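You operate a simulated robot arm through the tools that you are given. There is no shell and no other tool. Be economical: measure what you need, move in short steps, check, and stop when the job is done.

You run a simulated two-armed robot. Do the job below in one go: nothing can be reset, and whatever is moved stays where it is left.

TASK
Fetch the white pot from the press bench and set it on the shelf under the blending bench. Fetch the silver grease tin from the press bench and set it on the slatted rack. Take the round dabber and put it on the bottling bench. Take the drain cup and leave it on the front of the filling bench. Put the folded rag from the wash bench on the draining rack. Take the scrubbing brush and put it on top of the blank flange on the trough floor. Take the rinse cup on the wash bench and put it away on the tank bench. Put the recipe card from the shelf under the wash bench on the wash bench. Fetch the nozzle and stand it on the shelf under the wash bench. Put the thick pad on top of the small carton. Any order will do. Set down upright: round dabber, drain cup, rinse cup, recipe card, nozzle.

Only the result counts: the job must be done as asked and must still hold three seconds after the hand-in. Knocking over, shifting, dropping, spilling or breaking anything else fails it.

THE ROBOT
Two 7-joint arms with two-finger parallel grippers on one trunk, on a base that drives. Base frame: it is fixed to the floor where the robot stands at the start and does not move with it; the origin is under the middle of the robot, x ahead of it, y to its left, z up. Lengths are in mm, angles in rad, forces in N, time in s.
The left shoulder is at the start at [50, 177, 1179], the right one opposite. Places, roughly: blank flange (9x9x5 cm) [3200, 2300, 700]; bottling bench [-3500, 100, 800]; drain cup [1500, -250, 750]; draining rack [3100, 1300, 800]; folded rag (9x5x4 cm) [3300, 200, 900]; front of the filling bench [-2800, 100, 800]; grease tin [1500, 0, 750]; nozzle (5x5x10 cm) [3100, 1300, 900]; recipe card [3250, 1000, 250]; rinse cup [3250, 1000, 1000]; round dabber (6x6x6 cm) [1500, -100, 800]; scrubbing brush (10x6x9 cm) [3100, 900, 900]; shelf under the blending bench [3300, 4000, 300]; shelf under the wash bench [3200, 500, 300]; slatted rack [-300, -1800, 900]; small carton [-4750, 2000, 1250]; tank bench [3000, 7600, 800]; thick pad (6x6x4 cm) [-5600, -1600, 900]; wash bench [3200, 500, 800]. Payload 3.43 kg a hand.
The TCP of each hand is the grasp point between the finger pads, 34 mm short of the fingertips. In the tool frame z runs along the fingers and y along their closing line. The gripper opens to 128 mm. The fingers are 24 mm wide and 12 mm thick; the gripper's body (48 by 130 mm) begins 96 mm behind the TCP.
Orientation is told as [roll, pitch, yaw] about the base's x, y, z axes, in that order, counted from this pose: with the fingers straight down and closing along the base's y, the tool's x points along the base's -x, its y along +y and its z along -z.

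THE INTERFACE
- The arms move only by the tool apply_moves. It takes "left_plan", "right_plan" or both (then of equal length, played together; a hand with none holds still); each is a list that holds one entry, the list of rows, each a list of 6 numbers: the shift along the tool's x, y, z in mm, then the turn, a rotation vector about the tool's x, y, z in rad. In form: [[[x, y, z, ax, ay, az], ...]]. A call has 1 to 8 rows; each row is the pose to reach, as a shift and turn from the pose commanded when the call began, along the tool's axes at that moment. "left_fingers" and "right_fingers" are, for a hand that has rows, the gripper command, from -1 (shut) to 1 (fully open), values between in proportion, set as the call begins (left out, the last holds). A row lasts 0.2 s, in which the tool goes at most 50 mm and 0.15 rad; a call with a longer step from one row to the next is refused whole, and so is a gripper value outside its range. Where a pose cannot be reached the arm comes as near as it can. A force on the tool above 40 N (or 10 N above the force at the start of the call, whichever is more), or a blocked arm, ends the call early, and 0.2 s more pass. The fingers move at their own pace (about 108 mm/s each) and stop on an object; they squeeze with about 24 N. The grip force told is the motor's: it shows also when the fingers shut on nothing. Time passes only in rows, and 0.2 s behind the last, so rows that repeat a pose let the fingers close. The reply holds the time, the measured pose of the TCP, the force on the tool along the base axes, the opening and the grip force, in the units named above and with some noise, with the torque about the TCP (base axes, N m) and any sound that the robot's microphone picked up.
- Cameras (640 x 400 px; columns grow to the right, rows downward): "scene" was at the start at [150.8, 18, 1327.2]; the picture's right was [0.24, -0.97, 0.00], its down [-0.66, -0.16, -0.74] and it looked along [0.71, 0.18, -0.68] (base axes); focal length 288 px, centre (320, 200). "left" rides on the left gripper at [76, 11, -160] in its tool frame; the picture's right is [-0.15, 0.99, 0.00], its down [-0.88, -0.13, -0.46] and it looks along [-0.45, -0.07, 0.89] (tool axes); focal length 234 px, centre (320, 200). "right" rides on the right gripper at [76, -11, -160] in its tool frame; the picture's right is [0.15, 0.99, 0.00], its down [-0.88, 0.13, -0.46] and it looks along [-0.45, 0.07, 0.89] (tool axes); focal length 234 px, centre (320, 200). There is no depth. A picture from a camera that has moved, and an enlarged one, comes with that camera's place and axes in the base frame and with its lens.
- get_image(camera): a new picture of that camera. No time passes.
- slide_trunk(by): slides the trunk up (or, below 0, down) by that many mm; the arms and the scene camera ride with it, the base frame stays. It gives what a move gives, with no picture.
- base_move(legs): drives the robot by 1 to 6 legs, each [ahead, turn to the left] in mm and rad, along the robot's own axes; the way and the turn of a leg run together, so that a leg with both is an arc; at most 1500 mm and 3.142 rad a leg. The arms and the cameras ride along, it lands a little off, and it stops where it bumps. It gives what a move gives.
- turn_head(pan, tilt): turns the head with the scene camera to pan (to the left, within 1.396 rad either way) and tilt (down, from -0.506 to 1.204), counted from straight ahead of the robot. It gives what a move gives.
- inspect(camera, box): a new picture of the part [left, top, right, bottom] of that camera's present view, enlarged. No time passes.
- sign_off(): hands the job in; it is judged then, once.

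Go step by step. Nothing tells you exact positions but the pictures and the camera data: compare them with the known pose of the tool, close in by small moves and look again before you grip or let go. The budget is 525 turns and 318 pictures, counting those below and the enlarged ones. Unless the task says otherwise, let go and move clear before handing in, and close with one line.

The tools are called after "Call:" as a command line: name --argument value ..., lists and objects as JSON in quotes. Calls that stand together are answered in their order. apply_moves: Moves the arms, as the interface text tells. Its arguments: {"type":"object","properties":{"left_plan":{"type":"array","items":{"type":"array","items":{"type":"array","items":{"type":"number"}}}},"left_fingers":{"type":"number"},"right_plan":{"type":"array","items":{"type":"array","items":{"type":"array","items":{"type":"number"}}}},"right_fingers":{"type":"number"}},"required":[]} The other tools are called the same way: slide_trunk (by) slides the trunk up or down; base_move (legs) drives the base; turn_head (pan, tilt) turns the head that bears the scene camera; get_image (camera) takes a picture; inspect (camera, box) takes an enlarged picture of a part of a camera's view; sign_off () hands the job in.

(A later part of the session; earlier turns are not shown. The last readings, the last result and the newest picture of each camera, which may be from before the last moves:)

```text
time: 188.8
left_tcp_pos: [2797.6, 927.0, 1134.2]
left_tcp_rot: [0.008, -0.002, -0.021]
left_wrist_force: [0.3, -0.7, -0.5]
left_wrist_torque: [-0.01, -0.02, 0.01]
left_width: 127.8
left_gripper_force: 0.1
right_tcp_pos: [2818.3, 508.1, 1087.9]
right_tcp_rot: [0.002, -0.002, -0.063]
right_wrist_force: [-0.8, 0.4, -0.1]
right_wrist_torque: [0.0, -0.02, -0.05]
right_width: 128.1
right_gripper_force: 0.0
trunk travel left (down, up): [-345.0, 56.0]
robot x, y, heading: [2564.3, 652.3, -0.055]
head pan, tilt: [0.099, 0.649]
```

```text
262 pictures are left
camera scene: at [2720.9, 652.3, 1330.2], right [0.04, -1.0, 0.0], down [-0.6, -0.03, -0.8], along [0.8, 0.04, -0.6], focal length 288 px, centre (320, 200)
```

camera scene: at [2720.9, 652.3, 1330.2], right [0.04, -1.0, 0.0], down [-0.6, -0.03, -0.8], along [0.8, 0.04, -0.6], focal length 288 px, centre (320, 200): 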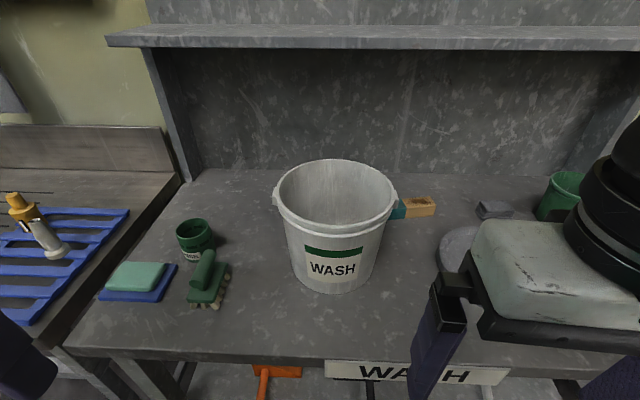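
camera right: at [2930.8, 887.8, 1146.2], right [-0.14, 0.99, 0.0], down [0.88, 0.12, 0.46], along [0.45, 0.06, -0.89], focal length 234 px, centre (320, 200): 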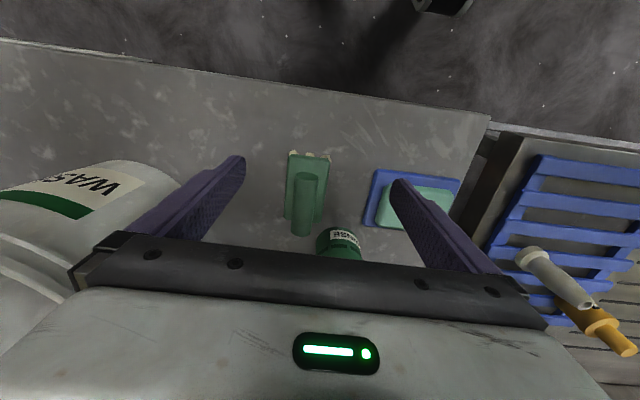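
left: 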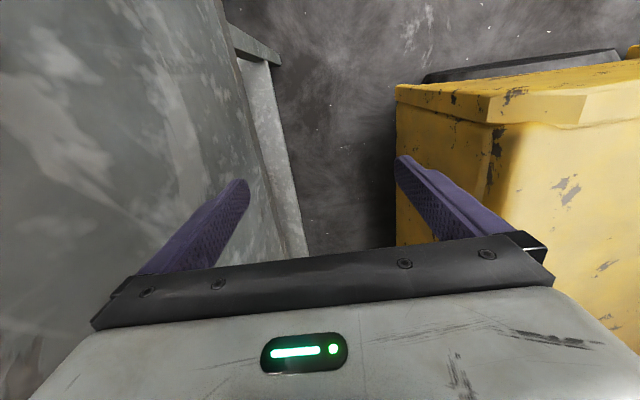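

Bucket centre ≈(3180,640). I bring the left hand over the brush.

Call:
apply_moves --left_plan '[[[-42, -5, 25, 0, 0, 0], [-84, -10, 50, 0, 0, 0], [-126, -15, 75, 0, 0, 0], [-168, -20, 100, 0, 0, 0], [-210, -25, 125, 0, 0, 0], [-252, -30, 150, 0, 0, 0], [-293, -36, 172, 0, 0, 0]]]'

Call:
get_image --camera "left"

Call:
get_image --camera "scene"

```text
time: 190.4
left_tcp_pos: [3091.4, 889.2, 962.7]
left_tcp_rot: [0.007, -0.002, -0.022]
left_wrist_force: [1.1, -0.5, 0.1]
left_wrist_torque: [0.02, 0.0, 0.04]
left_width: 127.8
left_gripper_force: 0.1
right_tcp_pos: [2819.5, 508.9, 1087.7]
right_tcp_rot: [-0.001, 0.004, -0.064]
right_wrist_force: [0.3, -0.2, 0.5]
right_wrist_torque: [0.01, -0.01, 0.03]
right_width: 128.1
right_gripper_force: 0.1
trunk travel left (down, up): [-345.0, 56.0]
robot x, y, heading: [2560.6, 657.4, -0.054]
head pan, tilt: [0.099, 0.649]
```

```text
261 pictures are left
camera left: at [3015.2, 901.0, 1121.4], right [0.17, 0.99, 0.01], down [0.88, -0.15, 0.46], along [0.45, -0.07, -0.89], focal length 234 px, centre (320, 200)
```

left: 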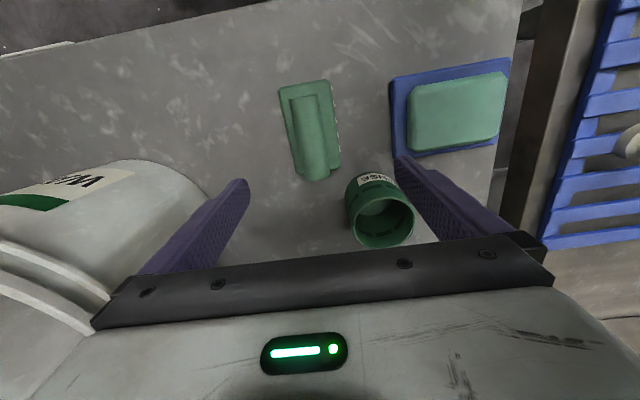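

```text
260 pictures are left
camera scene: at [2721.4, 652.1, 1330.1], right [0.05, -1.0, 0.0], down [-0.6, -0.03, -0.8], along [0.8, 0.04, -0.61], focal length 288 px, centre (320, 200)
```

scene: 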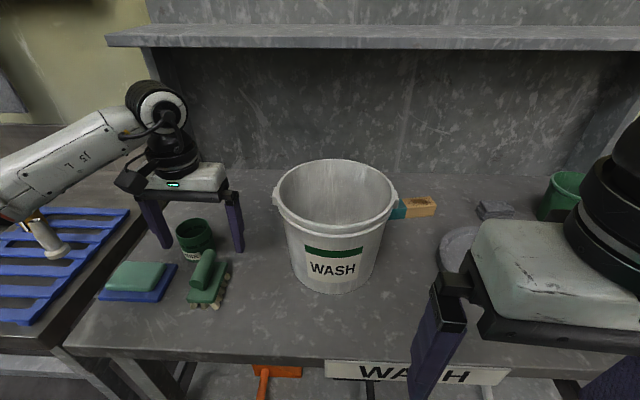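

Brush plate centre ≈(3067,888), aligned with x; cup at ≈(3170,950). I narrow the fingers and descend over the brush.

Call:
apply_moves --left_plan '[[[24, 0, 10, 0, 0, 0.02], [24, 0, 50, 0, 0, 0.02], [24, 0, 75, 0, 0, 0.02]]]' --left_fingers 0.6

Call:
get_image --camera "left"

Call:
inspect --camera "scene" --box '[80, 150, 280, 330]'

```text
time: 191.2
left_tcp_pos: [3067.1, 889.7, 887.7]
left_tcp_rot: [0.007, -0.002, -0.04]
left_wrist_force: [0.1, 0.7, 0.7]
left_wrist_torque: [0.01, 0.01, 0.02]
left_width: 102.4
left_gripper_force: 0.0
right_tcp_pos: [2818.3, 508.8, 1087.5]
right_tcp_rot: [0.0, 0.002, -0.065]
right_wrist_force: [-0.8, 1.1, 0.2]
right_wrist_torque: [-0.04, 0.0, -0.02]
right_width: 127.8
right_gripper_force: 0.1
trunk travel left (down, up): [-345.0, 56.0]
robot x, y, heading: [2563.7, 654.8, -0.056]
head pan, tilt: [0.099, 0.649]
```

```text
259 pictures are left
camera left: at [2991.4, 903.4, 1046.6], right [0.19, 0.98, 0.01], down [0.87, -0.17, 0.46], along [0.45, -0.08, -0.89], focal length 234 px, centre (320, 200)
```

left: 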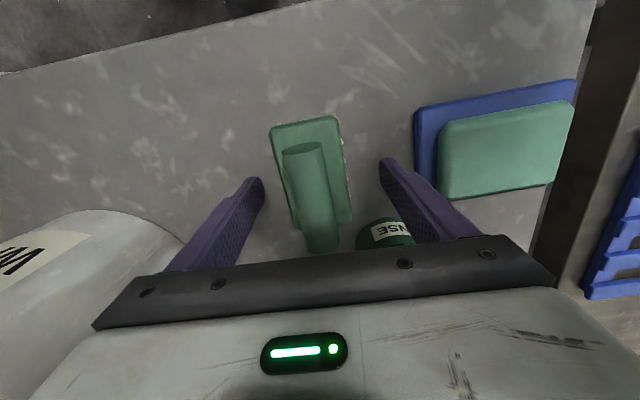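

```text
2.22 times, centred on (180, 240) of scene
camera zoom: at [2720.9, 652.4, 1330.3], right [0.05, -1.0, 0.0], down [-0.6, -0.03, -0.8], along [0.8, 0.04, -0.6], focal length 640 px, centre (631, 111)
```

zoom: 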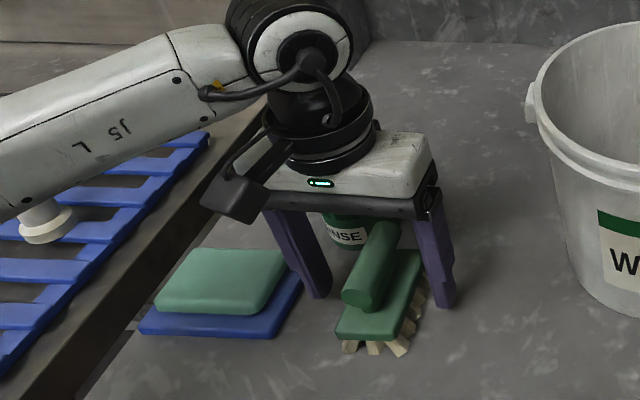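

Nearly aligned. Before descending, I check the left forearm's clearance over the nozzle.

Call:
turn_head --pan 0.75 --tilt 0.5

Call:
get_image --camera "scene"

```text
time: 192.2
left_tcp_pos: [3066.5, 889.4, 888.3]
left_tcp_rot: [0.008, -0.002, -0.042]
left_wrist_force: [0.4, -0.5, -0.5]
left_wrist_torque: [0.0, 0.03, -0.01]
left_width: 102.3
left_gripper_force: 0.0
right_tcp_pos: [2817.4, 507.6, 1087.3]
right_tcp_rot: [-0.001, 0.0, -0.065]
right_wrist_force: [0.9, -0.4, -0.2]
right_wrist_torque: [0.01, 0.03, 0.01]
right_width: 127.9
right_gripper_force: 0.0
trunk travel left (down, up): [-345.0, 56.0]
robot x, y, heading: [2565.5, 654.1, -0.055]
head pan, tilt: [0.75, 0.499]
```

```text
257 pictures are left
camera scene: at [2704.0, 706.7, 1343.6], right [0.64, -0.77, 0.0], down [-0.37, -0.31, -0.88], along [0.67, 0.56, -0.48], focal length 288 px, centre (320, 200)
```

scene: 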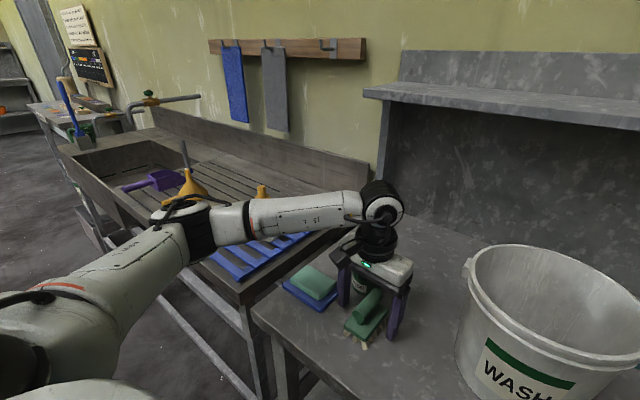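

The elbow is in front of the draining bench, clear of the nozzle. I descend and close on the brush plate.

Call:
apply_moves --left_plan '[[[3, -4, 20, 0, 0, -0.04], [3, -4, 40, 0, 0, -0.04]]]'

Call:
get_image --camera "left"

Call:
apply_moves --left_plan '[[[0, 0, 0, 0, 0, 0], [0, 0, 0, 0, 0, 0], [0, 0, 0, 0, 0, 0]]]' --left_fingers -1

Call:
get_image --camera "left"

```text
time: 192.7
left_tcp_pos: [3065.1, 884.4, 873.5]
left_tcp_rot: [0.0, -0.01, -0.006]
left_wrist_force: [-9.8, -0.5, 19.7]
left_wrist_torque: [0.36, 0.89, -0.04]
left_width: 102.1
left_gripper_force: 0.1
right_tcp_pos: [2817.3, 507.0, 1088.5]
right_tcp_rot: [-0.001, 0.001, -0.065]
right_wrist_force: [1.2, 0.3, 0.4]
right_wrist_torque: [-0.01, 0.11, -0.01]
right_width: 127.9
right_gripper_force: 0.0
trunk travel left (down, up): [-345.0, 56.0]
robot x, y, heading: [2567.3, 655.0, -0.056]
head pan, tilt: [0.75, 0.499]
stopped in row 2 (left hand): the force on the tool passed its limit (the readings are from after the stop); the commanded pose is now the measured one
```

```text
256 pictures are left
camera left: at [2987.1, 896.8, 1032.2], right [0.15, 0.99, 0.0], down [0.87, -0.14, 0.46], along [0.46, -0.07, -0.89], focal length 234 px, centre (320, 200)
```

left: 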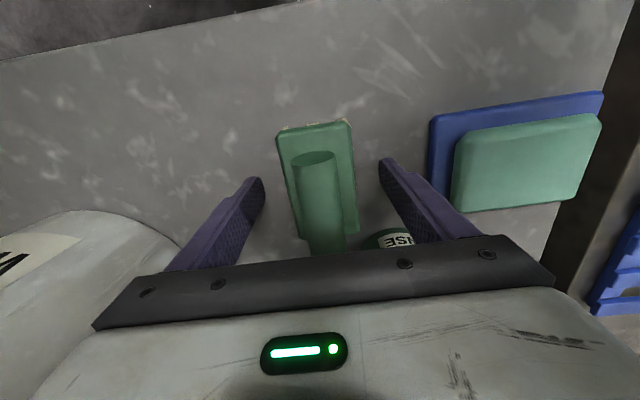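

```text
time: 193.5
left_tcp_pos: [3066.6, 884.1, 873.7]
left_tcp_rot: [-0.001, -0.018, -0.006]
left_wrist_force: [5.9, 0.9, 20.7]
left_wrist_torque: [-0.07, 0.07, -0.07]
left_width: 51.3
left_gripper_force: 24.4
right_tcp_pos: [2816.6, 507.6, 1088.2]
right_tcp_rot: [0.002, 0.001, -0.065]
right_wrist_force: [-0.6, 0.3, 0.2]
right_wrist_torque: [0.01, -0.01, 0.0]
right_width: 128.0
right_gripper_force: 0.0
trunk travel left (down, up): [-345.0, 56.0]
robot x, y, heading: [2566.5, 655.8, -0.053]
head pan, tilt: [0.75, 0.499]
```

```text
255 pictures are left
camera left: at [2988.2, 896.6, 1031.7], right [0.15, 0.99, 0.0], down [0.87, -0.13, 0.47], along [0.47, -0.07, -0.88], focal length 234 px, centre (320, 200)
```

left: 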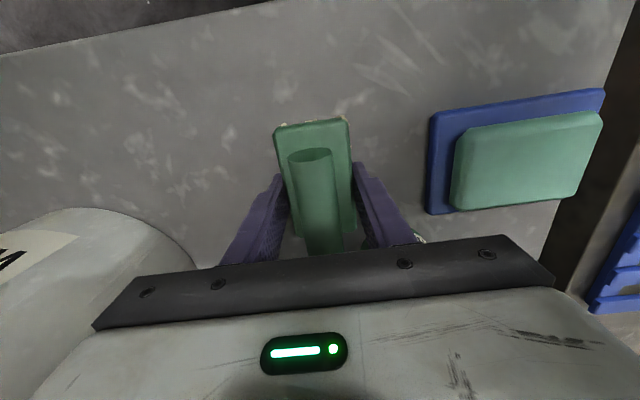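

The fingertips touched the bench (so its top is z≈839) and now hold the brush plate at 51 mm. I lift.

Call:
apply_moves --left_plan '[[[0, 0, -20, 0, 0, 0], [0, 0, -60, 0, 0, 0], [0, 0, -100, 0, 0, 0], [0, 0, -140, 0, 0, 0]]]'

Call:
get_image --camera "scene"

Call:
get_image --camera "left"

```text
time: 194.5
left_tcp_pos: [3063.6, 883.7, 1011.3]
left_tcp_rot: [0.002, -0.009, -0.007]
left_wrist_force: [0.4, -0.2, -0.1]
left_wrist_torque: [-0.01, -0.06, 0.03]
left_width: 51.1
left_gripper_force: 24.3
right_tcp_pos: [2818.8, 508.9, 1087.9]
right_tcp_rot: [0.001, 0.001, -0.063]
right_wrist_force: [-0.6, -1.0, -0.5]
right_wrist_torque: [-0.01, -0.02, -0.03]
right_width: 128.0
right_gripper_force: 0.1
trunk travel left (down, up): [-345.0, 56.0]
robot x, y, heading: [2563.6, 659.0, -0.056]
head pan, tilt: [0.75, 0.499]
```

```text
254 pictures are left
camera scene: at [2703.9, 706.7, 1343.6], right [0.64, -0.77, 0.0], down [-0.37, -0.31, -0.88], along [0.67, 0.56, -0.48], focal length 288 px, centre (320, 200)
```

scene: 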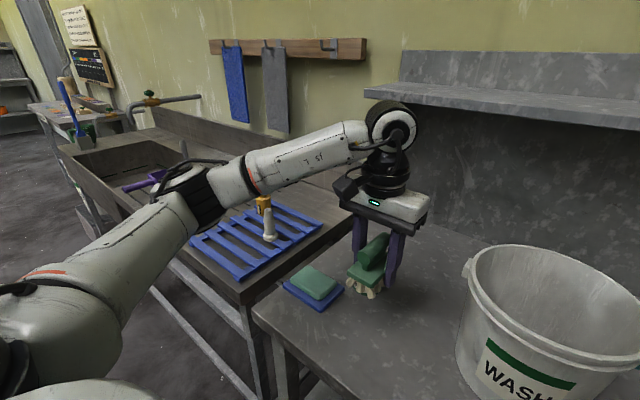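

```text
253 pictures are left
camera left: at [2986.8, 897.1, 1169.4], right [0.15, 0.99, 0.0], down [0.88, -0.14, 0.46], along [0.46, -0.07, -0.89], focal length 234 px, centre (320, 200)
```

left: 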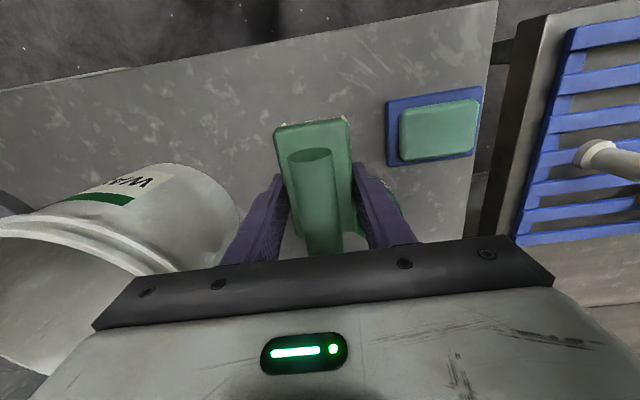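

Brush is in hand. I back away and drive to the trough at y≈2300.

Call:
base_move --legs '[[-300, 0], [0, 1.626], [1430, 0], [0, -1.571]]'

Call:
turn_head --pan 0.15 --tilt 0.5

Call:
get_image --camera "scene"

```text
time: 211.3
left_tcp_pos: [2763.9, 2380.6, 1011.3]
left_tcp_rot: [0.002, -0.01, 0.021]
left_wrist_force: [0.0, 0.3, -0.7]
left_wrist_torque: [-0.02, 0.01, 0.0]
left_width: 51.3
left_gripper_force: 23.5
right_tcp_pos: [2528.4, 1998.2, 1087.6]
right_tcp_rot: [0.002, 0.001, -0.039]
right_wrist_force: [-0.2, 0.0, 0.0]
right_wrist_torque: [0.02, -0.05, 0.01]
right_width: 128.0
right_gripper_force: 0.1
trunk travel left (down, up): [-345.0, 56.0]
robot x, y, heading: [2269.3, 2137.4, -0.03]
head pan, tilt: [0.75, 0.499]
```

```text
time: 212.3
left_tcp_pos: [2764.3, 2381.7, 1009.9]
left_tcp_rot: [0.0, -0.009, 0.02]
left_wrist_force: [-0.2, 0.0, -1.3]
left_wrist_torque: [0.01, -0.02, -0.02]
left_width: 51.1
left_gripper_force: 24.1
right_tcp_pos: [2527.9, 1997.8, 1086.9]
right_tcp_rot: [0.0, 0.001, -0.039]
right_wrist_force: [0.2, -0.5, -0.1]
right_wrist_torque: [0.01, -0.05, 0.01]
right_width: 128.0
right_gripper_force: 0.1
trunk travel left (down, up): [-345.0, 56.0]
robot x, y, heading: [2270.9, 2136.8, -0.032]
head pan, tilt: [0.15, 0.499]
```

```text
252 pictures are left
camera scene: at [2431.1, 2144.6, 1343.6], right [0.12, -0.99, 0.0], down [-0.48, -0.06, -0.88], along [0.87, 0.11, -0.48], focal length 288 px, centre (320, 200)
```

scene: 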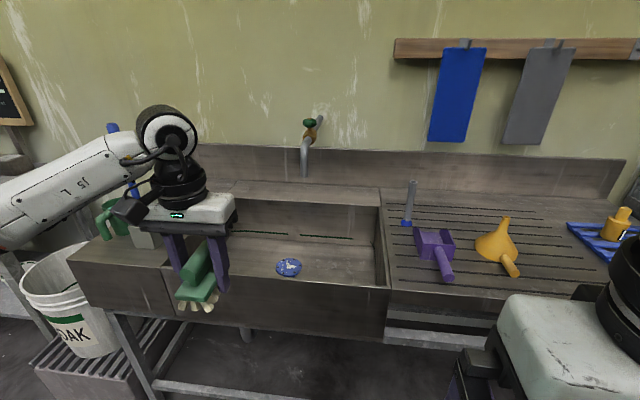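

A blue disc lies in the trough at (289,267). I zoom in to verify it is the blank flange.

Call:
inspect --camera "scene" --box '[210, 190, 410, 320]'

```text
3.08 times, centred on (310, 255) of scene
camera zoom: at [2431.1, 2144.6, 1343.6], right [0.12, -0.99, 0.0], down [-0.48, -0.06, -0.88], along [0.87, 0.11, -0.48], focal length 886 px, centre (351, 31)
```

zoom: 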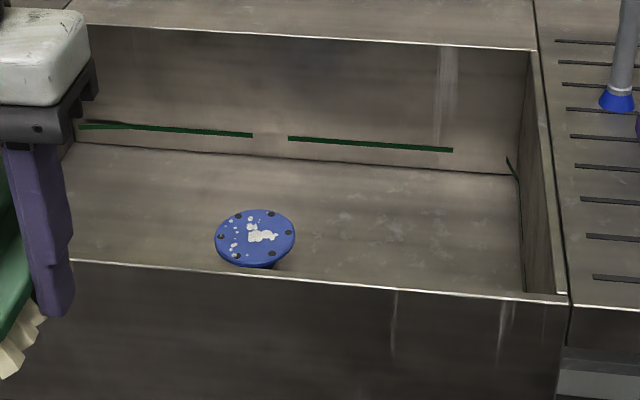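

It's the blank flange: blue disc on a neck, about (3174,2346), top z≈660–700. I drive forward so the hand is over the trough and look with the wrist camera.

Call:
base_move --legs '[[0, 0.03], [330, 0]]'

Call:
get_image --camera "left"

Call:
turn_head --pan 0.2 --tilt 0.7

Call:
get_image --camera "scene"

```text
time: 214.8
left_tcp_pos: [3091.4, 2401.2, 1010.0]
left_tcp_rot: [0.002, -0.01, 0.056]
left_wrist_force: [0.3, -0.1, -1.1]
left_wrist_torque: [0.02, 0.0, -0.02]
left_width: 51.2
left_gripper_force: 23.9
right_tcp_pos: [2871.1, 2011.0, 1087.3]
right_tcp_rot: [-0.001, 0.002, -0.001]
right_wrist_force: [-0.1, -0.4, 0.1]
right_wrist_torque: [0.02, 0.03, -0.01]
right_width: 128.0
right_gripper_force: 0.1
trunk travel left (down, up): [-345.0, 56.0]
robot x, y, heading: [2607.7, 2138.2, 0.01]
head pan, tilt: [0.15, 0.499]
```

```text
250 pictures are left
camera left: at [3013.6, 2408.3, 1168.8], right [0.09, 1.0, 0.0], down [0.88, -0.08, 0.46], along [0.46, -0.04, -0.89], focal length 234 px, centre (320, 200)
```

left: 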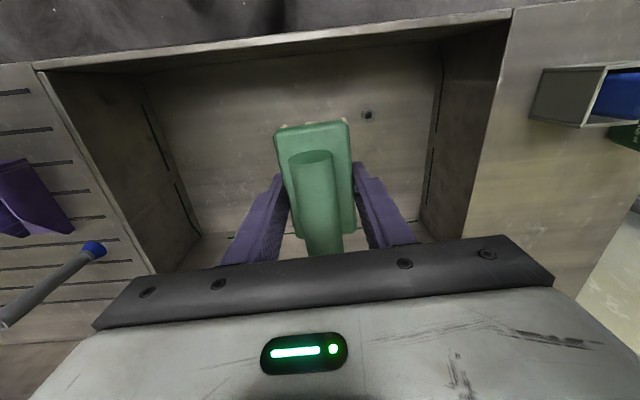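

```text
time: 215.6
left_tcp_pos: [3090.9, 2401.4, 1010.5]
left_tcp_rot: [0.0, -0.009, 0.056]
left_wrist_force: [0.3, 0.4, -2.1]
left_wrist_torque: [-0.01, 0.04, 0.01]
left_width: 51.3
left_gripper_force: 24.3
right_tcp_pos: [2867.4, 2008.7, 1087.4]
right_tcp_rot: [0.0, 0.0, -0.001]
right_wrist_force: [-1.4, 0.1, 0.3]
right_wrist_torque: [-0.01, 0.0, -0.01]
right_width: 127.9
right_gripper_force: 0.0
trunk travel left (down, up): [-345.0, 56.0]
robot x, y, heading: [2605.3, 2136.6, 0.007]
head pan, tilt: [0.201, 0.7]
```

```text
249 pictures are left
camera scene: at [2759.4, 2155.6, 1325.9], right [0.21, -0.98, 0.0], down [-0.63, -0.13, -0.77], along [0.75, 0.16, -0.64], focal length 288 px, centre (320, 200)
```

scene: 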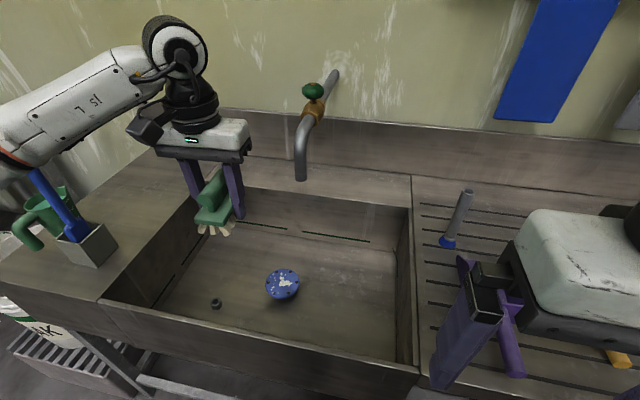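

Triangulated: flange top ≈(3183,2351,652). I move the hand over it, with the brush centre (about 12 mm behind TCP) aligned, then lower the trunk.

Call:
base_move --legs '[[22, 0]]'

Call:
apply_moves --left_plan '[[[-38, -27, 0, 0, 0, 0], [-76, -54, 0, 0, 0, 0]]]'

Call:
slide_trunk --by -150

Call:
get_image --camera "left"

Call:
get_image --camera "scene"

```text
time: 216.4
left_tcp_pos: [3111.8, 2401.8, 1010.6]
left_tcp_rot: [0.004, -0.009, 0.059]
left_wrist_force: [0.3, 0.6, -0.9]
left_wrist_torque: [0.03, 0.01, -0.04]
left_width: 51.4
left_gripper_force: 23.7
right_tcp_pos: [2890.5, 2008.8, 1087.7]
right_tcp_rot: [0.001, 0.002, -0.002]
right_wrist_force: [0.4, 0.8, -0.5]
right_wrist_torque: [0.0, 0.02, -0.01]
right_width: 127.9
right_gripper_force: 0.2
trunk travel left (down, up): [-345.0, 56.0]
robot x, y, heading: [2629.5, 2141.4, 0.004]
head pan, tilt: [0.201, 0.7]
```

```text
time: 217.0
left_tcp_pos: [3176.7, 2369.4, 1012.5]
left_tcp_rot: [0.013, -0.001, 0.069]
left_wrist_force: [-1.6, 1.6, -1.1]
left_wrist_torque: [-0.2, -0.13, -0.03]
left_width: 51.2
left_gripper_force: 24.1
right_tcp_pos: [2889.9, 2009.9, 1087.4]
right_tcp_rot: [-0.001, 0.001, -0.002]
right_wrist_force: [-0.2, -0.1, -0.8]
right_wrist_torque: [0.01, 0.04, 0.02]
right_width: 128.2
right_gripper_force: 0.1
trunk travel left (down, up): [-345.0, 56.0]
robot x, y, heading: [2630.4, 2141.1, 0.013]
head pan, tilt: [0.201, 0.7]
stopped in row 2 (left hand): the force on the tool passed its limit (the readings are from after the stop); the commanded pose is now the measured one
```

```text
time: 218.7
left_tcp_pos: [3177.0, 2368.7, 862.1]
left_tcp_rot: [0.011, -0.005, 0.067]
left_wrist_force: [0.7, 0.0, -0.1]
left_wrist_torque: [-0.01, -0.01, 0.0]
left_width: 51.2
left_gripper_force: 23.7
right_tcp_pos: [2890.0, 2010.7, 938.2]
right_tcp_rot: [0.001, -0.001, 0.0]
right_wrist_force: [0.5, 0.7, -0.1]
right_wrist_torque: [0.0, 0.02, 0.02]
right_width: 128.0
right_gripper_force: 0.1
trunk travel left (down, up): [-195.0, 206.0]
robot x, y, heading: [2627.4, 2139.2, 0.005]
head pan, tilt: [0.201, 0.7]
```

```text
248 pictures are left
camera left: at [3101.2, 2373.3, 1020.6], right [0.08, 1.0, 0.01], down [0.89, -0.08, 0.46], along [0.46, -0.03, -0.89], focal length 234 px, centre (320, 200)
```

left: 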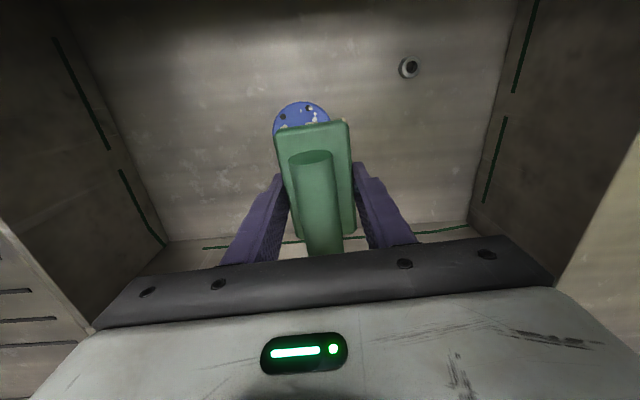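

```text
247 pictures are left
camera scene: at [2780.7, 2156.2, 1176.0], right [0.21, -0.98, 0.0], down [-0.63, -0.14, -0.77], along [0.75, 0.16, -0.64], focal length 288 px, centre (320, 200)
```

scene: 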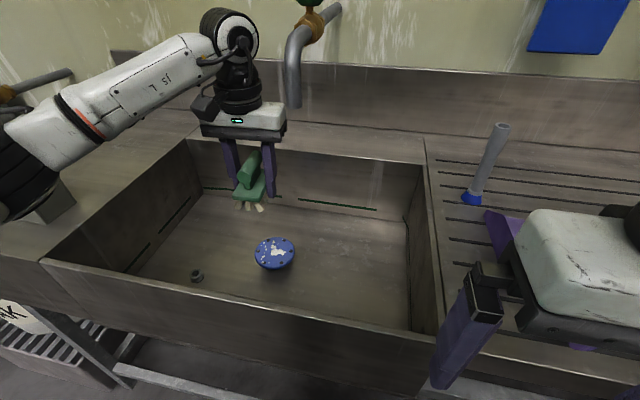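

The hand had grazed the faucet spout (end at ≈(3187,2285,1009)), so I keep slightly left of it. Now I descend toward the flange.

Call:
apply_moves --left_plan '[[[0, 0, 40, 0, 0, -0.03], [0, 0, 80, 0, 0, -0.06], [0, -4, 110, 0, 0, -0.067], [0, -8, 130, 0, 0, -0.067]]]'

Call:
get_image --camera "left"

Call:
inspect --camera "scene" --box '[180, 80, 360, 300]'

```text
time: 219.7
left_tcp_pos: [3180.2, 2362.7, 729.1]
left_tcp_rot: [0.01, -0.003, 0.135]
left_wrist_force: [-0.5, -0.4, -1.4]
left_wrist_torque: [0.02, 0.01, -0.01]
left_width: 51.6
left_gripper_force: 23.6
right_tcp_pos: [2890.9, 2010.4, 939.1]
right_tcp_rot: [0.0, 0.002, -0.001]
right_wrist_force: [0.5, 0.1, -0.5]
right_wrist_torque: [0.02, 0.02, 0.0]
right_width: 127.8
right_gripper_force: 0.2
trunk travel left (down, up): [-195.0, 206.0]
robot x, y, heading: [2627.4, 2140.7, 0.007]
head pan, tilt: [0.201, 0.7]
```

```text
246 pictures are left
camera left: at [3103.2, 2361.7, 888.1], right [0.01, 1.0, 0.01], down [0.89, -0.02, 0.46], along [0.46, 0.0, -0.89], focal length 234 px, centre (320, 200)
```

left: 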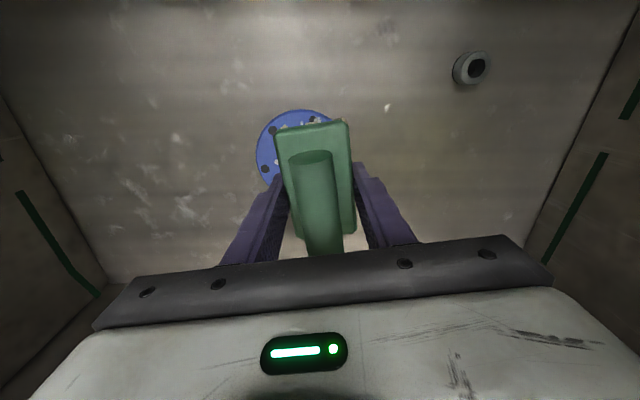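

```text
1.82 times, centred on (270, 190) of scene
camera zoom: at [2780.8, 2156.2, 1175.9], right [0.21, -0.98, 0.0], down [-0.63, -0.14, -0.76], along [0.75, 0.16, -0.64], focal length 524 px, centre (411, 218)
```

zoom: 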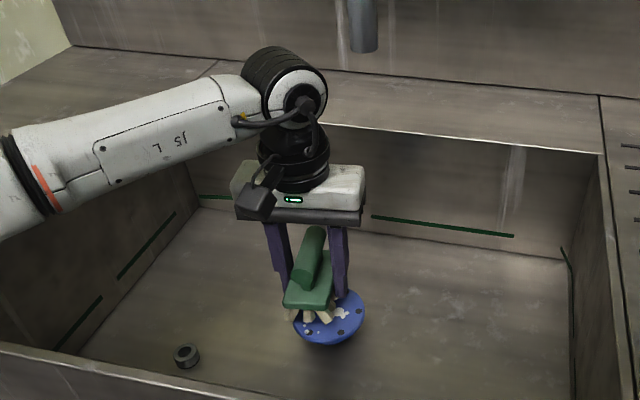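

The brush hovers nearly centred over the flange (≈11 mm left). I descend, shift 9 mm right, and lower to contact.

Call:
apply_moves --left_plan '[[[0, 0, 15, 0, 0, 0], [0, -5, 24, 0, 0, 0], [0, -9, 28, 0, 0, 0], [0, -9, 31, 0, 0, 0], [0, -9, 34, 0, 0, 0], [0, -9, 37, 0, 0, 0], [0, -9, 40, 0, 0, 0], [0, -9, 43, 0, 0, 0]]]'

Call:
inspect --camera "scene" --box '[210, 140, 330, 280]'

Call:
get_image --camera "left"

```text
time: 220.7
left_tcp_pos: [3182.5, 2353.8, 707.8]
left_tcp_rot: [0.008, -0.014, 0.137]
left_wrist_force: [-4.0, 2.2, 15.3]
left_wrist_torque: [-0.31, 0.29, -0.07]
left_width: 51.6
left_gripper_force: 23.4
right_tcp_pos: [2889.2, 2010.4, 937.1]
right_tcp_rot: [0.001, 0.0, 0.002]
right_wrist_force: [0.8, 0.5, -0.1]
right_wrist_torque: [0.04, -0.01, 0.02]
right_width: 128.3
right_gripper_force: 0.0
trunk travel left (down, up): [-195.0, 206.0]
robot x, y, heading: [2627.6, 2141.8, 0.014]
head pan, tilt: [0.201, 0.7]
stopped in row 5 (left hand): the force on the tool passed its limit (the readings are from after the stop); the commanded pose is now the measured one
```

```text
2.86 times, centred on (270, 210) of scene
camera zoom: at [2779.5, 2156.1, 1175.9], right [0.21, -0.98, 0.0], down [-0.63, -0.14, -0.77], along [0.75, 0.16, -0.64], focal length 823 px, centre (463, 171)
```

zoom: 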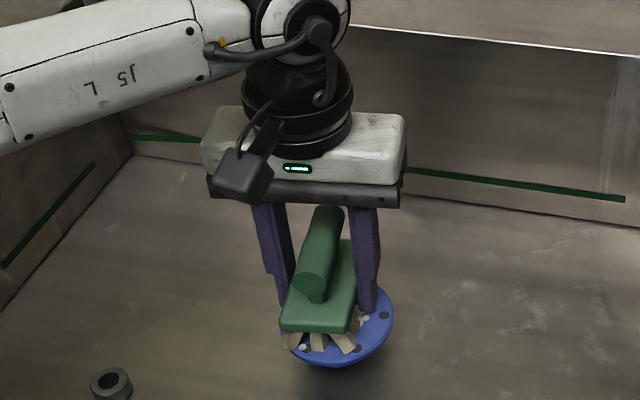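

```text
243 pictures are left
camera left: at [3104.3, 2353.5, 866.0], right [0.01, 1.0, 0.01], down [0.88, -0.01, 0.47], along [0.47, 0.0, -0.88], focal length 234 px, centre (320, 200)
```

left: 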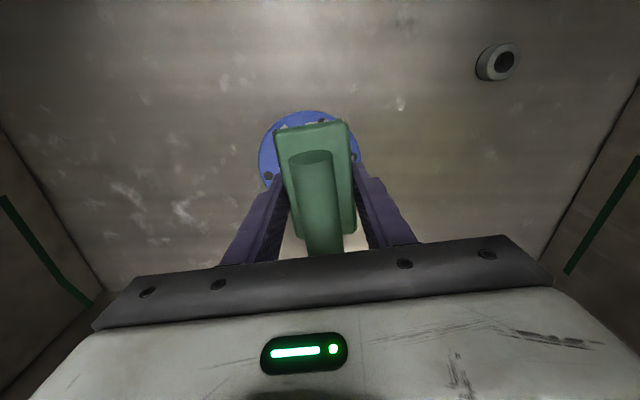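

The brush rests on the flange (contact, centred). I open and rise.

Call:
apply_moves --left_plan '[[[0, 0, -1, 0, 0, 0], [0, 0, -1.5, 0, 0, 0], [0, 0, -1.5, 0, 0, 0], [0, 2, -30, 0, 0, 0], [0, 8, -70, 0, 0, 0], [0, 14, -110, 0, 0, 0]]]' --left_fingers 0.6

Call:
get_image --camera "left"

Call:
inspect --camera "scene" --box '[210, 140, 330, 280]'

```text
time: 222.1
left_tcp_pos: [3178.8, 2367.6, 815.3]
left_tcp_rot: [0.01, -0.011, 0.136]
left_wrist_force: [0.0, -0.7, -0.5]
left_wrist_torque: [-0.02, 0.0, 0.01]
left_width: 102.6
left_gripper_force: 0.1
right_tcp_pos: [2890.4, 2010.6, 937.6]
right_tcp_rot: [0.001, 0.0, 0.002]
right_wrist_force: [0.0, 0.2, -0.2]
right_wrist_torque: [-0.02, 0.01, 0.01]
right_width: 128.0
right_gripper_force: 0.0
trunk travel left (down, up): [-195.0, 206.0]
robot x, y, heading: [2626.5, 2137.3, 0.011]
head pan, tilt: [0.201, 0.7]
```

```text
242 pictures are left
camera left: at [3101.6, 2367.3, 974.6], right [0.01, 1.0, 0.01], down [0.89, -0.01, 0.46], along [0.46, 0.01, -0.89], focal length 234 px, centre (320, 200)
```

left: 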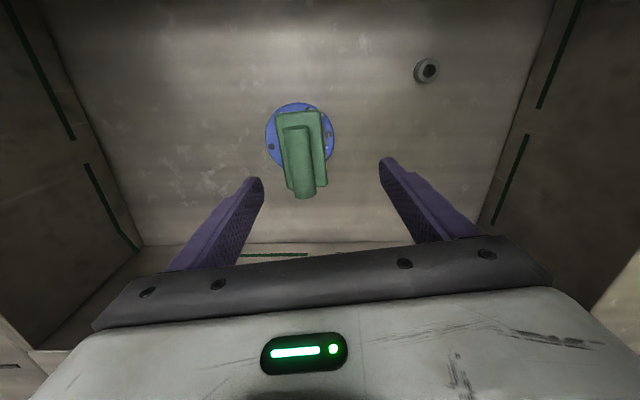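

```text
2.86 times, centred on (270, 210) of scene
camera zoom: at [2780.4, 2156.4, 1175.9], right [0.21, -0.98, 0.0], down [-0.63, -0.14, -0.77], along [0.75, 0.16, -0.64], focal length 823 px, centre (463, 171)
```

zoom: 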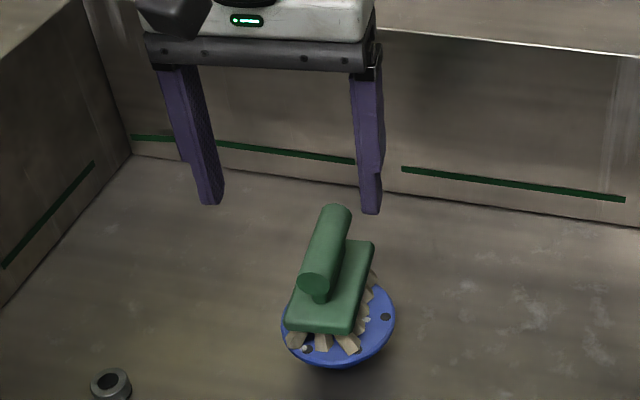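

The brush rests securely. I rise out of the trough keeping left of the faucet, back off, then raise the trunk.

Call:
apply_moves --left_plan '[[[0, 10, -20, 0, 0, 0], [0, 20, -50, 0, 0, 0], [10, 25, -80, 0, 0, 0], [40, 25, -110, 0, 0, 0]]]'

Call:
base_move --legs '[[-360, 0]]'

Call:
slide_trunk --by 200

Call:
get_image --camera "scene"

```text
time: 223.1
left_tcp_pos: [3133.0, 2382.6, 925.8]
left_tcp_rot: [0.009, -0.011, 0.136]
left_wrist_force: [0.6, -0.4, -0.1]
left_wrist_torque: [0.0, -0.02, 0.0]
left_width: 102.4
left_gripper_force: 0.1
right_tcp_pos: [2889.4, 2012.0, 937.8]
right_tcp_rot: [-0.001, 0.0, 0.0]
right_wrist_force: [0.2, 0.4, 0.2]
right_wrist_torque: [-0.02, 0.01, -0.02]
right_width: 127.9
right_gripper_force: 0.1
trunk travel left (down, up): [-195.0, 206.0]
robot x, y, heading: [2626.4, 2141.3, 0.012]
head pan, tilt: [0.201, 0.7]
```

```text
time: 225.4
left_tcp_pos: [2781.5, 2378.3, 925.3]
left_tcp_rot: [0.01, -0.01, 0.136]
left_wrist_force: [0.7, 0.1, 0.3]
left_wrist_torque: [0.0, 0.01, 0.02]
left_width: 102.7
left_gripper_force: 0.0
right_tcp_pos: [2539.3, 2006.9, 938.2]
right_tcp_rot: [0.0, -0.001, -0.002]
right_wrist_force: [-1.0, -0.5, -1.0]
right_wrist_torque: [0.02, -0.02, 0.01]
right_width: 128.0
right_gripper_force: 0.0
trunk travel left (down, up): [-195.0, 206.0]
robot x, y, heading: [2277.4, 2136.0, 0.013]
head pan, tilt: [0.201, 0.7]
```

```text
time: 227.6
left_tcp_pos: [2781.6, 2379.6, 1125.8]
left_tcp_rot: [0.009, -0.01, 0.136]
left_wrist_force: [-0.3, -0.7, 0.1]
left_wrist_torque: [-0.03, -0.01, -0.01]
left_width: 102.6
left_gripper_force: 0.1
right_tcp_pos: [2539.5, 2005.6, 1137.8]
right_tcp_rot: [0.001, 0.001, 0.001]
right_wrist_force: [0.4, -1.0, 0.5]
right_wrist_torque: [0.0, 0.0, 0.03]
right_width: 128.0
right_gripper_force: 0.1
trunk travel left (down, up): [-395.0, 6.0]
robot x, y, heading: [2275.4, 2138.5, 0.012]
head pan, tilt: [0.201, 0.7]
```

```text
240 pictures are left
camera scene: at [2429.5, 2152.4, 1375.8], right [0.21, -0.98, 0.0], down [-0.63, -0.14, -0.76], along [0.75, 0.16, -0.64], focal length 288 px, centre (320, 200)
```

scene: 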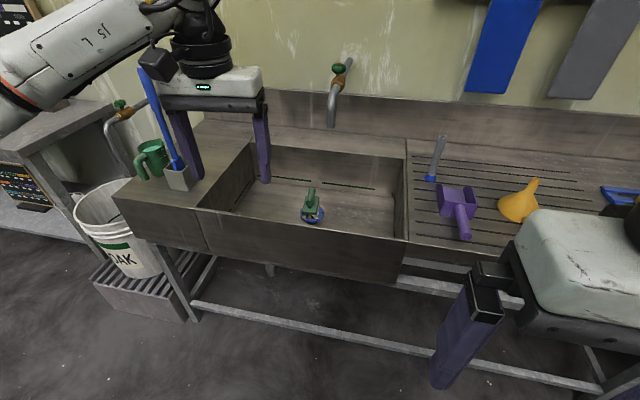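

Brush done. Next the nozzle with the right hand: I tuck the left hand, drive to y≈1378, and tilt the right hand 45°.

Call:
apply_moves --left_plan '[[[45, 5, 0, 0, 0, 0.05], [90, 10, 0, 0, 0, 0.1], [135, 15, 0, 0, 0, 0.136], [180, 20, 0, 0, 0, 0.136], [225, 20, 0, 0, 0, 0.136]]]' --right_plan '[[[-20, 0, 0, 0, -0.15, 0], [-40, 0, 0, 0, -0.3, 0], [-60, 0, 0, 0, -0.45, 0], [-80, 0, 0, 0, -0.6, 0], [-100, 0, 0, 0, -0.785, 0]]]'

Call:
base_move --legs '[[0, -1.583], [760, 0], [0, 1.571]]'

Call:
turn_head --pan -0.1 --tilt 0.5

Call:
get_image --camera "scene"

```text
refused: row 5 steps farther than a row can; nothing moved
```

```text
time: 239.4
left_tcp_pos: [2785.4, 1634.3, 1125.4]
left_tcp_rot: [0.007, -0.011, 0.172]
left_wrist_force: [-0.2, -0.2, 0.1]
left_wrist_torque: [0.04, 0.0, -0.01]
left_width: 102.5
left_gripper_force: 0.1
right_tcp_pos: [2555.7, 1253.1, 1137.4]
right_tcp_rot: [0.0, 0.001, 0.038]
right_wrist_force: [-0.2, 0.0, -0.4]
right_wrist_torque: [0.0, -0.03, 0.02]
right_width: 128.2
right_gripper_force: 0.2
trunk travel left (down, up): [-395.0, 6.0]
robot x, y, heading: [2285.6, 1368.3, 0.054]
head pan, tilt: [0.201, 0.7]
```

```text
time: 240.2
left_tcp_pos: [2786.0, 1632.7, 1125.1]
left_tcp_rot: [0.01, -0.01, 0.173]
left_wrist_force: [-0.7, -0.5, -0.4]
left_wrist_torque: [-0.04, 0.0, 0.02]
left_width: 102.4
left_gripper_force: 0.1
right_tcp_pos: [2555.4, 1252.5, 1136.5]
right_tcp_rot: [0.001, 0.001, 0.039]
right_wrist_force: [-0.2, -0.5, -0.5]
right_wrist_torque: [-0.05, 0.0, 0.0]
right_width: 127.9
right_gripper_force: 0.1
trunk travel left (down, up): [-395.0, 6.0]
robot x, y, heading: [2286.7, 1369.2, 0.046]
head pan, tilt: [-0.099, 0.499]
```

```text
239 pictures are left
camera scene: at [2449.2, 1368.3, 1393.6], right [-0.05, -1.0, 0.0], down [-0.48, 0.02, -0.88], along [0.88, -0.04, -0.48], focal length 288 px, centre (320, 200)
```

scene: 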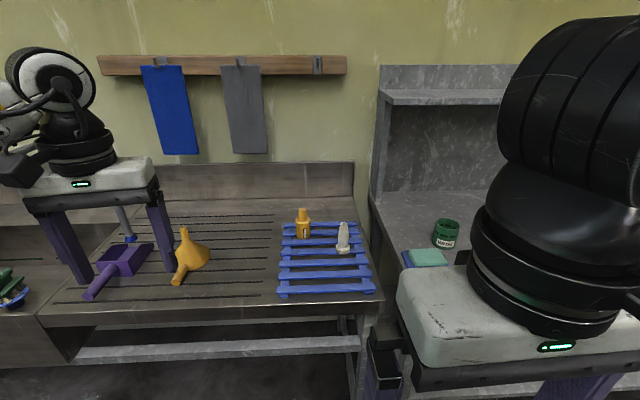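

Nozzle at ≈(3106,1270), base z≈862. I tilt the right hand and tuck the left.

Call:
apply_moves --left_plan '[[[40, 5, 0, 0, 0, 0.05], [80, 10, 0, 0, 0, 0.1], [120, 15, 0, 0, 0, 0.136], [160, 20, 0, 0, 0, 0.136], [200, 20, 0, 0, 0, 0.136], [225, 20, 0, 0, 0, 0.136]]]' --right_plan '[[[-20, 0, 0, 0, -0.131, 0], [-40, 0, 0, 0, -0.262, 0], [-60, 0, 0, 0, -0.393, 0], [-80, 0, 0, 0, -0.524, 0], [-100, 0, 0, 0, -0.655, 0], [-120, 0, 0, 0, -0.785, 0]]]' --right_fingers 0.4

Call:
slide_trunk --by -200

Call:
base_move --legs '[[0, -0.046], [210, 0]]'

Call:
get_image --camera "right"

Call:
get_image --camera "scene"

```text
time: 241.6
left_tcp_pos: [2557.8, 1614.3, 1123.6]
left_tcp_rot: [0.011, -0.008, 0.038]
left_wrist_force: [-0.5, 1.0, -0.2]
left_wrist_torque: [0.02, 0.01, 0.0]
left_width: 102.4
left_gripper_force: 0.0
right_tcp_pos: [2684.9, 1264.0, 1144.4]
right_tcp_rot: [0.001, -0.782, 0.036]
right_wrist_force: [-0.1, 0.4, 1.1]
right_wrist_torque: [0.04, 0.04, -0.01]
right_width: 89.8
right_gripper_force: 0.0
right hand out of reach, approached as far as the arm can: row 6
trunk travel left (down, up): [-395.0, 6.0]
robot x, y, heading: [2290.7, 1370.3, 0.045]
head pan, tilt: [-0.099, 0.499]
```

```text
time: 243.8
left_tcp_pos: [2558.8, 1614.5, 924.6]
left_tcp_rot: [0.011, -0.009, 0.037]
left_wrist_force: [-0.6, 0.7, -0.1]
left_wrist_torque: [-0.03, 0.02, 0.0]
left_width: 102.6
left_gripper_force: 0.1
right_tcp_pos: [2685.8, 1264.2, 942.8]
right_tcp_rot: [-0.001, -0.782, 0.036]
right_wrist_force: [0.9, -0.3, -0.7]
right_wrist_torque: [0.0, 0.01, 0.01]
right_width: 89.6
right_gripper_force: 0.0
trunk travel left (down, up): [-195.0, 206.0]
robot x, y, heading: [2281.9, 1371.8, 0.045]
head pan, tilt: [-0.099, 0.499]
```

```text
time: 245.8
left_tcp_pos: [2779.4, 1601.9, 923.3]
left_tcp_rot: [0.012, -0.009, -0.009]
left_wrist_force: [0.6, 0.5, 0.8]
left_wrist_torque: [0.02, 0.03, -0.02]
left_width: 102.2
left_gripper_force: 0.0
right_tcp_pos: [2891.1, 1246.6, 943.2]
right_tcp_rot: [-0.002, -0.782, -0.009]
right_wrist_force: [0.1, 0.7, -0.1]
right_wrist_torque: [0.03, -0.01, -0.01]
right_width: 89.7
right_gripper_force: 0.0
trunk travel left (down, up): [-195.0, 206.0]
robot x, y, heading: [2497.7, 1370.4, 0.007]
head pan, tilt: [-0.099, 0.499]
```

```text
238 pictures are left
camera right: at [2724.6, 1237.7, 1003.2], right [-0.1, 0.99, -0.1], down [0.31, 0.13, 0.94], along [0.95, 0.06, -0.31], focal length 234 px, centre (320, 200)
```

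right: 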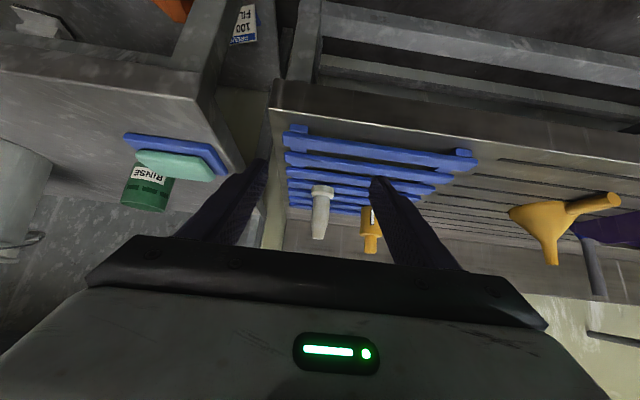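

```text
237 pictures are left
camera scene: at [2660.3, 1361.7, 1193.6], right [-0.1, -1.0, 0.0], down [-0.48, 0.05, -0.88], along [0.87, -0.08, -0.48], focal length 288 px, centre (320, 200)
```

scene: 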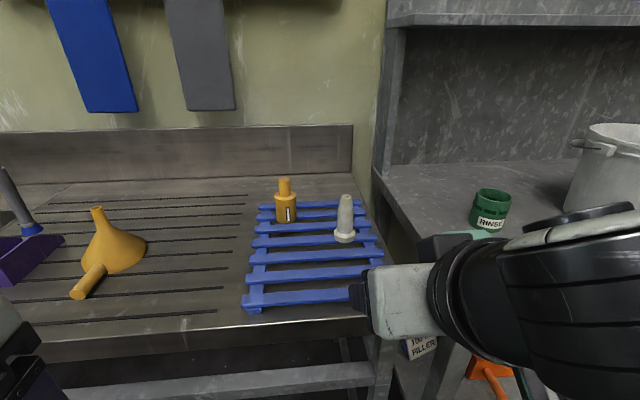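

Nozzle is straight ahead at y≈1266. I move the open fingers around it.

Call:
apply_moves --right_plan '[[[-24, 7, 28, 0, 0, 0], [-48, 14, 55, 0, 0, 0], [-71, 20, 83, 0, 0, 0], [-88, 20, 113, 0, 0, 0]]]' --right_fingers 0.2

Call:
get_image --camera "right"

```text
time: 246.8
left_tcp_pos: [2779.9, 1603.3, 923.6]
left_tcp_rot: [0.011, -0.009, -0.008]
left_wrist_force: [-0.2, 0.1, -1.0]
left_wrist_torque: [0.03, 0.01, 0.03]
left_width: 102.6
left_gripper_force: 0.0
right_tcp_pos: [3035.2, 1264.8, 923.7]
right_tcp_rot: [-0.001, -0.782, -0.008]
right_wrist_force: [0.7, 0.2, -1.0]
right_wrist_torque: [0.03, 0.01, 0.03]
right_width: 76.9
right_gripper_force: 0.0
trunk travel left (down, up): [-195.0, 206.0]
robot x, y, heading: [2500.2, 1368.7, 0.003]
head pan, tilt: [-0.099, 0.499]
```

```text
236 pictures are left
camera right: at [2867.4, 1255.8, 983.9], right [-0.09, 0.99, -0.1], down [0.3, 0.13, 0.94], along [0.95, 0.06, -0.31], focal length 234 px, centre (320, 200)
```

right: 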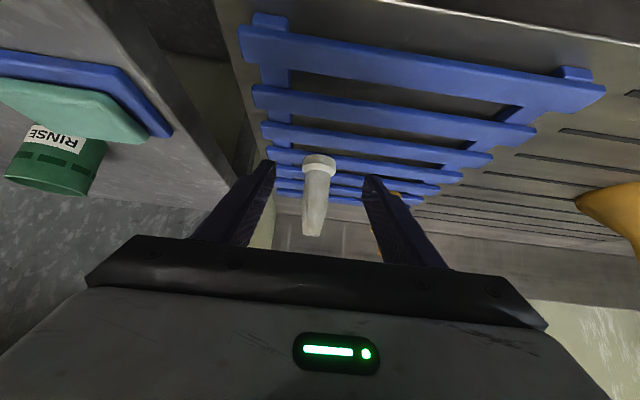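

Call:
apply_moves --right_plan '[[[-18, 0, 29, 0, 0, 0], [-35, 0, 57, 0, 0, 0]]]'

Call:
get_image --camera "right"

Call:
inspect --camera "scene" --box '[240, 160, 420, 300]'

```text
time: 247.4
left_tcp_pos: [2781.3, 1602.3, 923.7]
left_tcp_rot: [0.011, -0.009, -0.01]
left_wrist_force: [-0.1, 0.0, -0.1]
left_wrist_torque: [0.03, -0.03, 0.0]
left_width: 102.6
left_gripper_force: 0.0
right_tcp_pos: [3097.6, 1265.1, 911.2]
right_tcp_rot: [-0.001, -0.782, -0.006]
right_wrist_force: [-0.8, -0.4, 0.3]
right_wrist_torque: [0.01, -0.02, 0.0]
right_width: 76.7
right_gripper_force: 0.0
trunk travel left (down, up): [-195.0, 206.0]
robot x, y, heading: [2501.9, 1372.5, 0.006]
head pan, tilt: [-0.099, 0.499]
```

```text
235 pictures are left
camera right: at [2932.0, 1255.1, 970.3], right [-0.1, 0.99, -0.1], down [0.3, 0.13, 0.94], along [0.95, 0.06, -0.31], focal length 234 px, centre (320, 200)
```

right: 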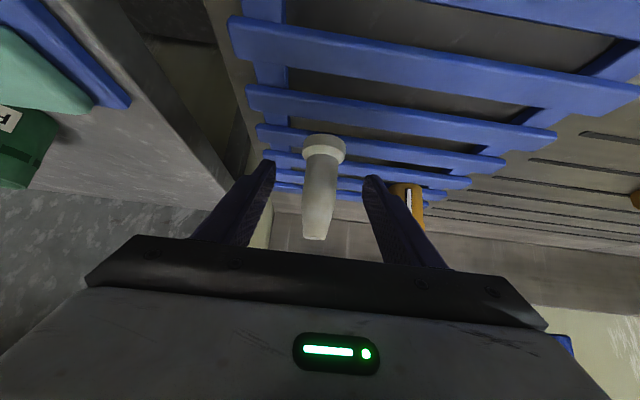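

```text
2.86 times, centred on (330, 230) of scene
camera zoom: at [2660.2, 1361.8, 1193.6], right [-0.1, -1.0, 0.0], down [-0.48, 0.05, -0.88], along [0.87, -0.08, -0.48], focal length 823 px, centre (291, 114)
```

zoom: 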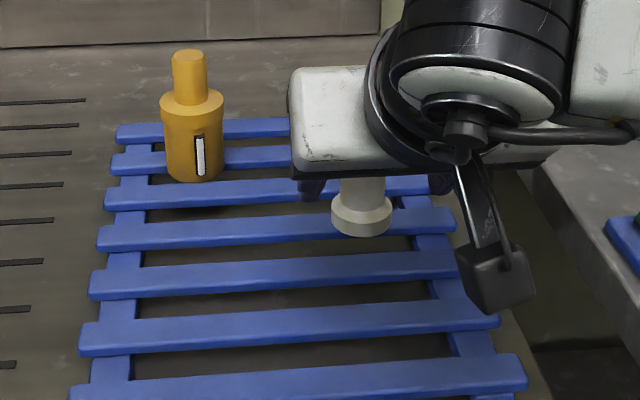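

Call:
apply_moves --right_plan '[[[-6, 0, 9, 0, 0, 0]]]'

Call:
apply_moves --right_plan '[[[0, 0, 0, 0, 0, 0], [0, 0, 0, 0, 0, 0], [0, 0, 0, 0, 0, 0]]]' --right_fingers -1

Call:
get_image --camera "right"

```text
time: 247.8
left_tcp_pos: [2780.6, 1602.9, 924.7]
left_tcp_rot: [0.011, -0.008, -0.008]
left_wrist_force: [0.5, 0.2, -0.4]
left_wrist_torque: [0.03, -0.05, 0.01]
left_width: 102.2
left_gripper_force: 0.1
right_tcp_pos: [3109.3, 1263.1, 907.0]
right_tcp_rot: [-0.003, -0.782, -0.007]
right_wrist_force: [-0.9, -0.2, -0.8]
right_wrist_torque: [0.0, 0.0, -0.02]
right_width: 76.8
right_gripper_force: 0.1
trunk travel left (down, up): [-195.0, 206.0]
robot x, y, heading: [2500.4, 1373.8, -0.002]
head pan, tilt: [-0.099, 0.499]
```

```text
time: 248.6
left_tcp_pos: [2780.7, 1602.9, 924.0]
left_tcp_rot: [0.01, -0.01, -0.011]
left_wrist_force: [-0.2, 0.4, 0.6]
left_wrist_torque: [0.03, 0.01, -0.02]
left_width: 102.5
left_gripper_force: 0.0
right_tcp_pos: [3108.6, 1264.1, 908.3]
right_tcp_rot: [-0.003, -0.783, -0.009]
right_wrist_force: [0.2, 0.7, -0.1]
right_wrist_torque: [0.02, 0.01, 0.0]
right_width: 0.2
right_gripper_force: 24.3
trunk travel left (down, up): [-195.0, 206.0]
robot x, y, heading: [2500.4, 1372.5, 0.007]
head pan, tilt: [-0.099, 0.499]
```

```text
233 pictures are left
camera right: at [2941.7, 1254.5, 967.7], right [-0.1, 0.99, -0.1], down [0.31, 0.13, 0.94], along [0.95, 0.06, -0.31], focal length 234 px, centre (320, 200)
```

right: 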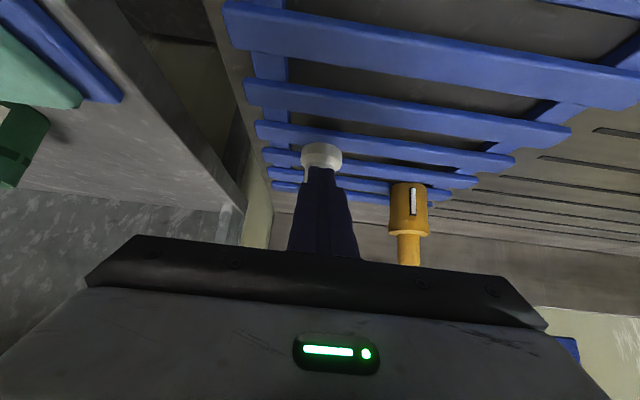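

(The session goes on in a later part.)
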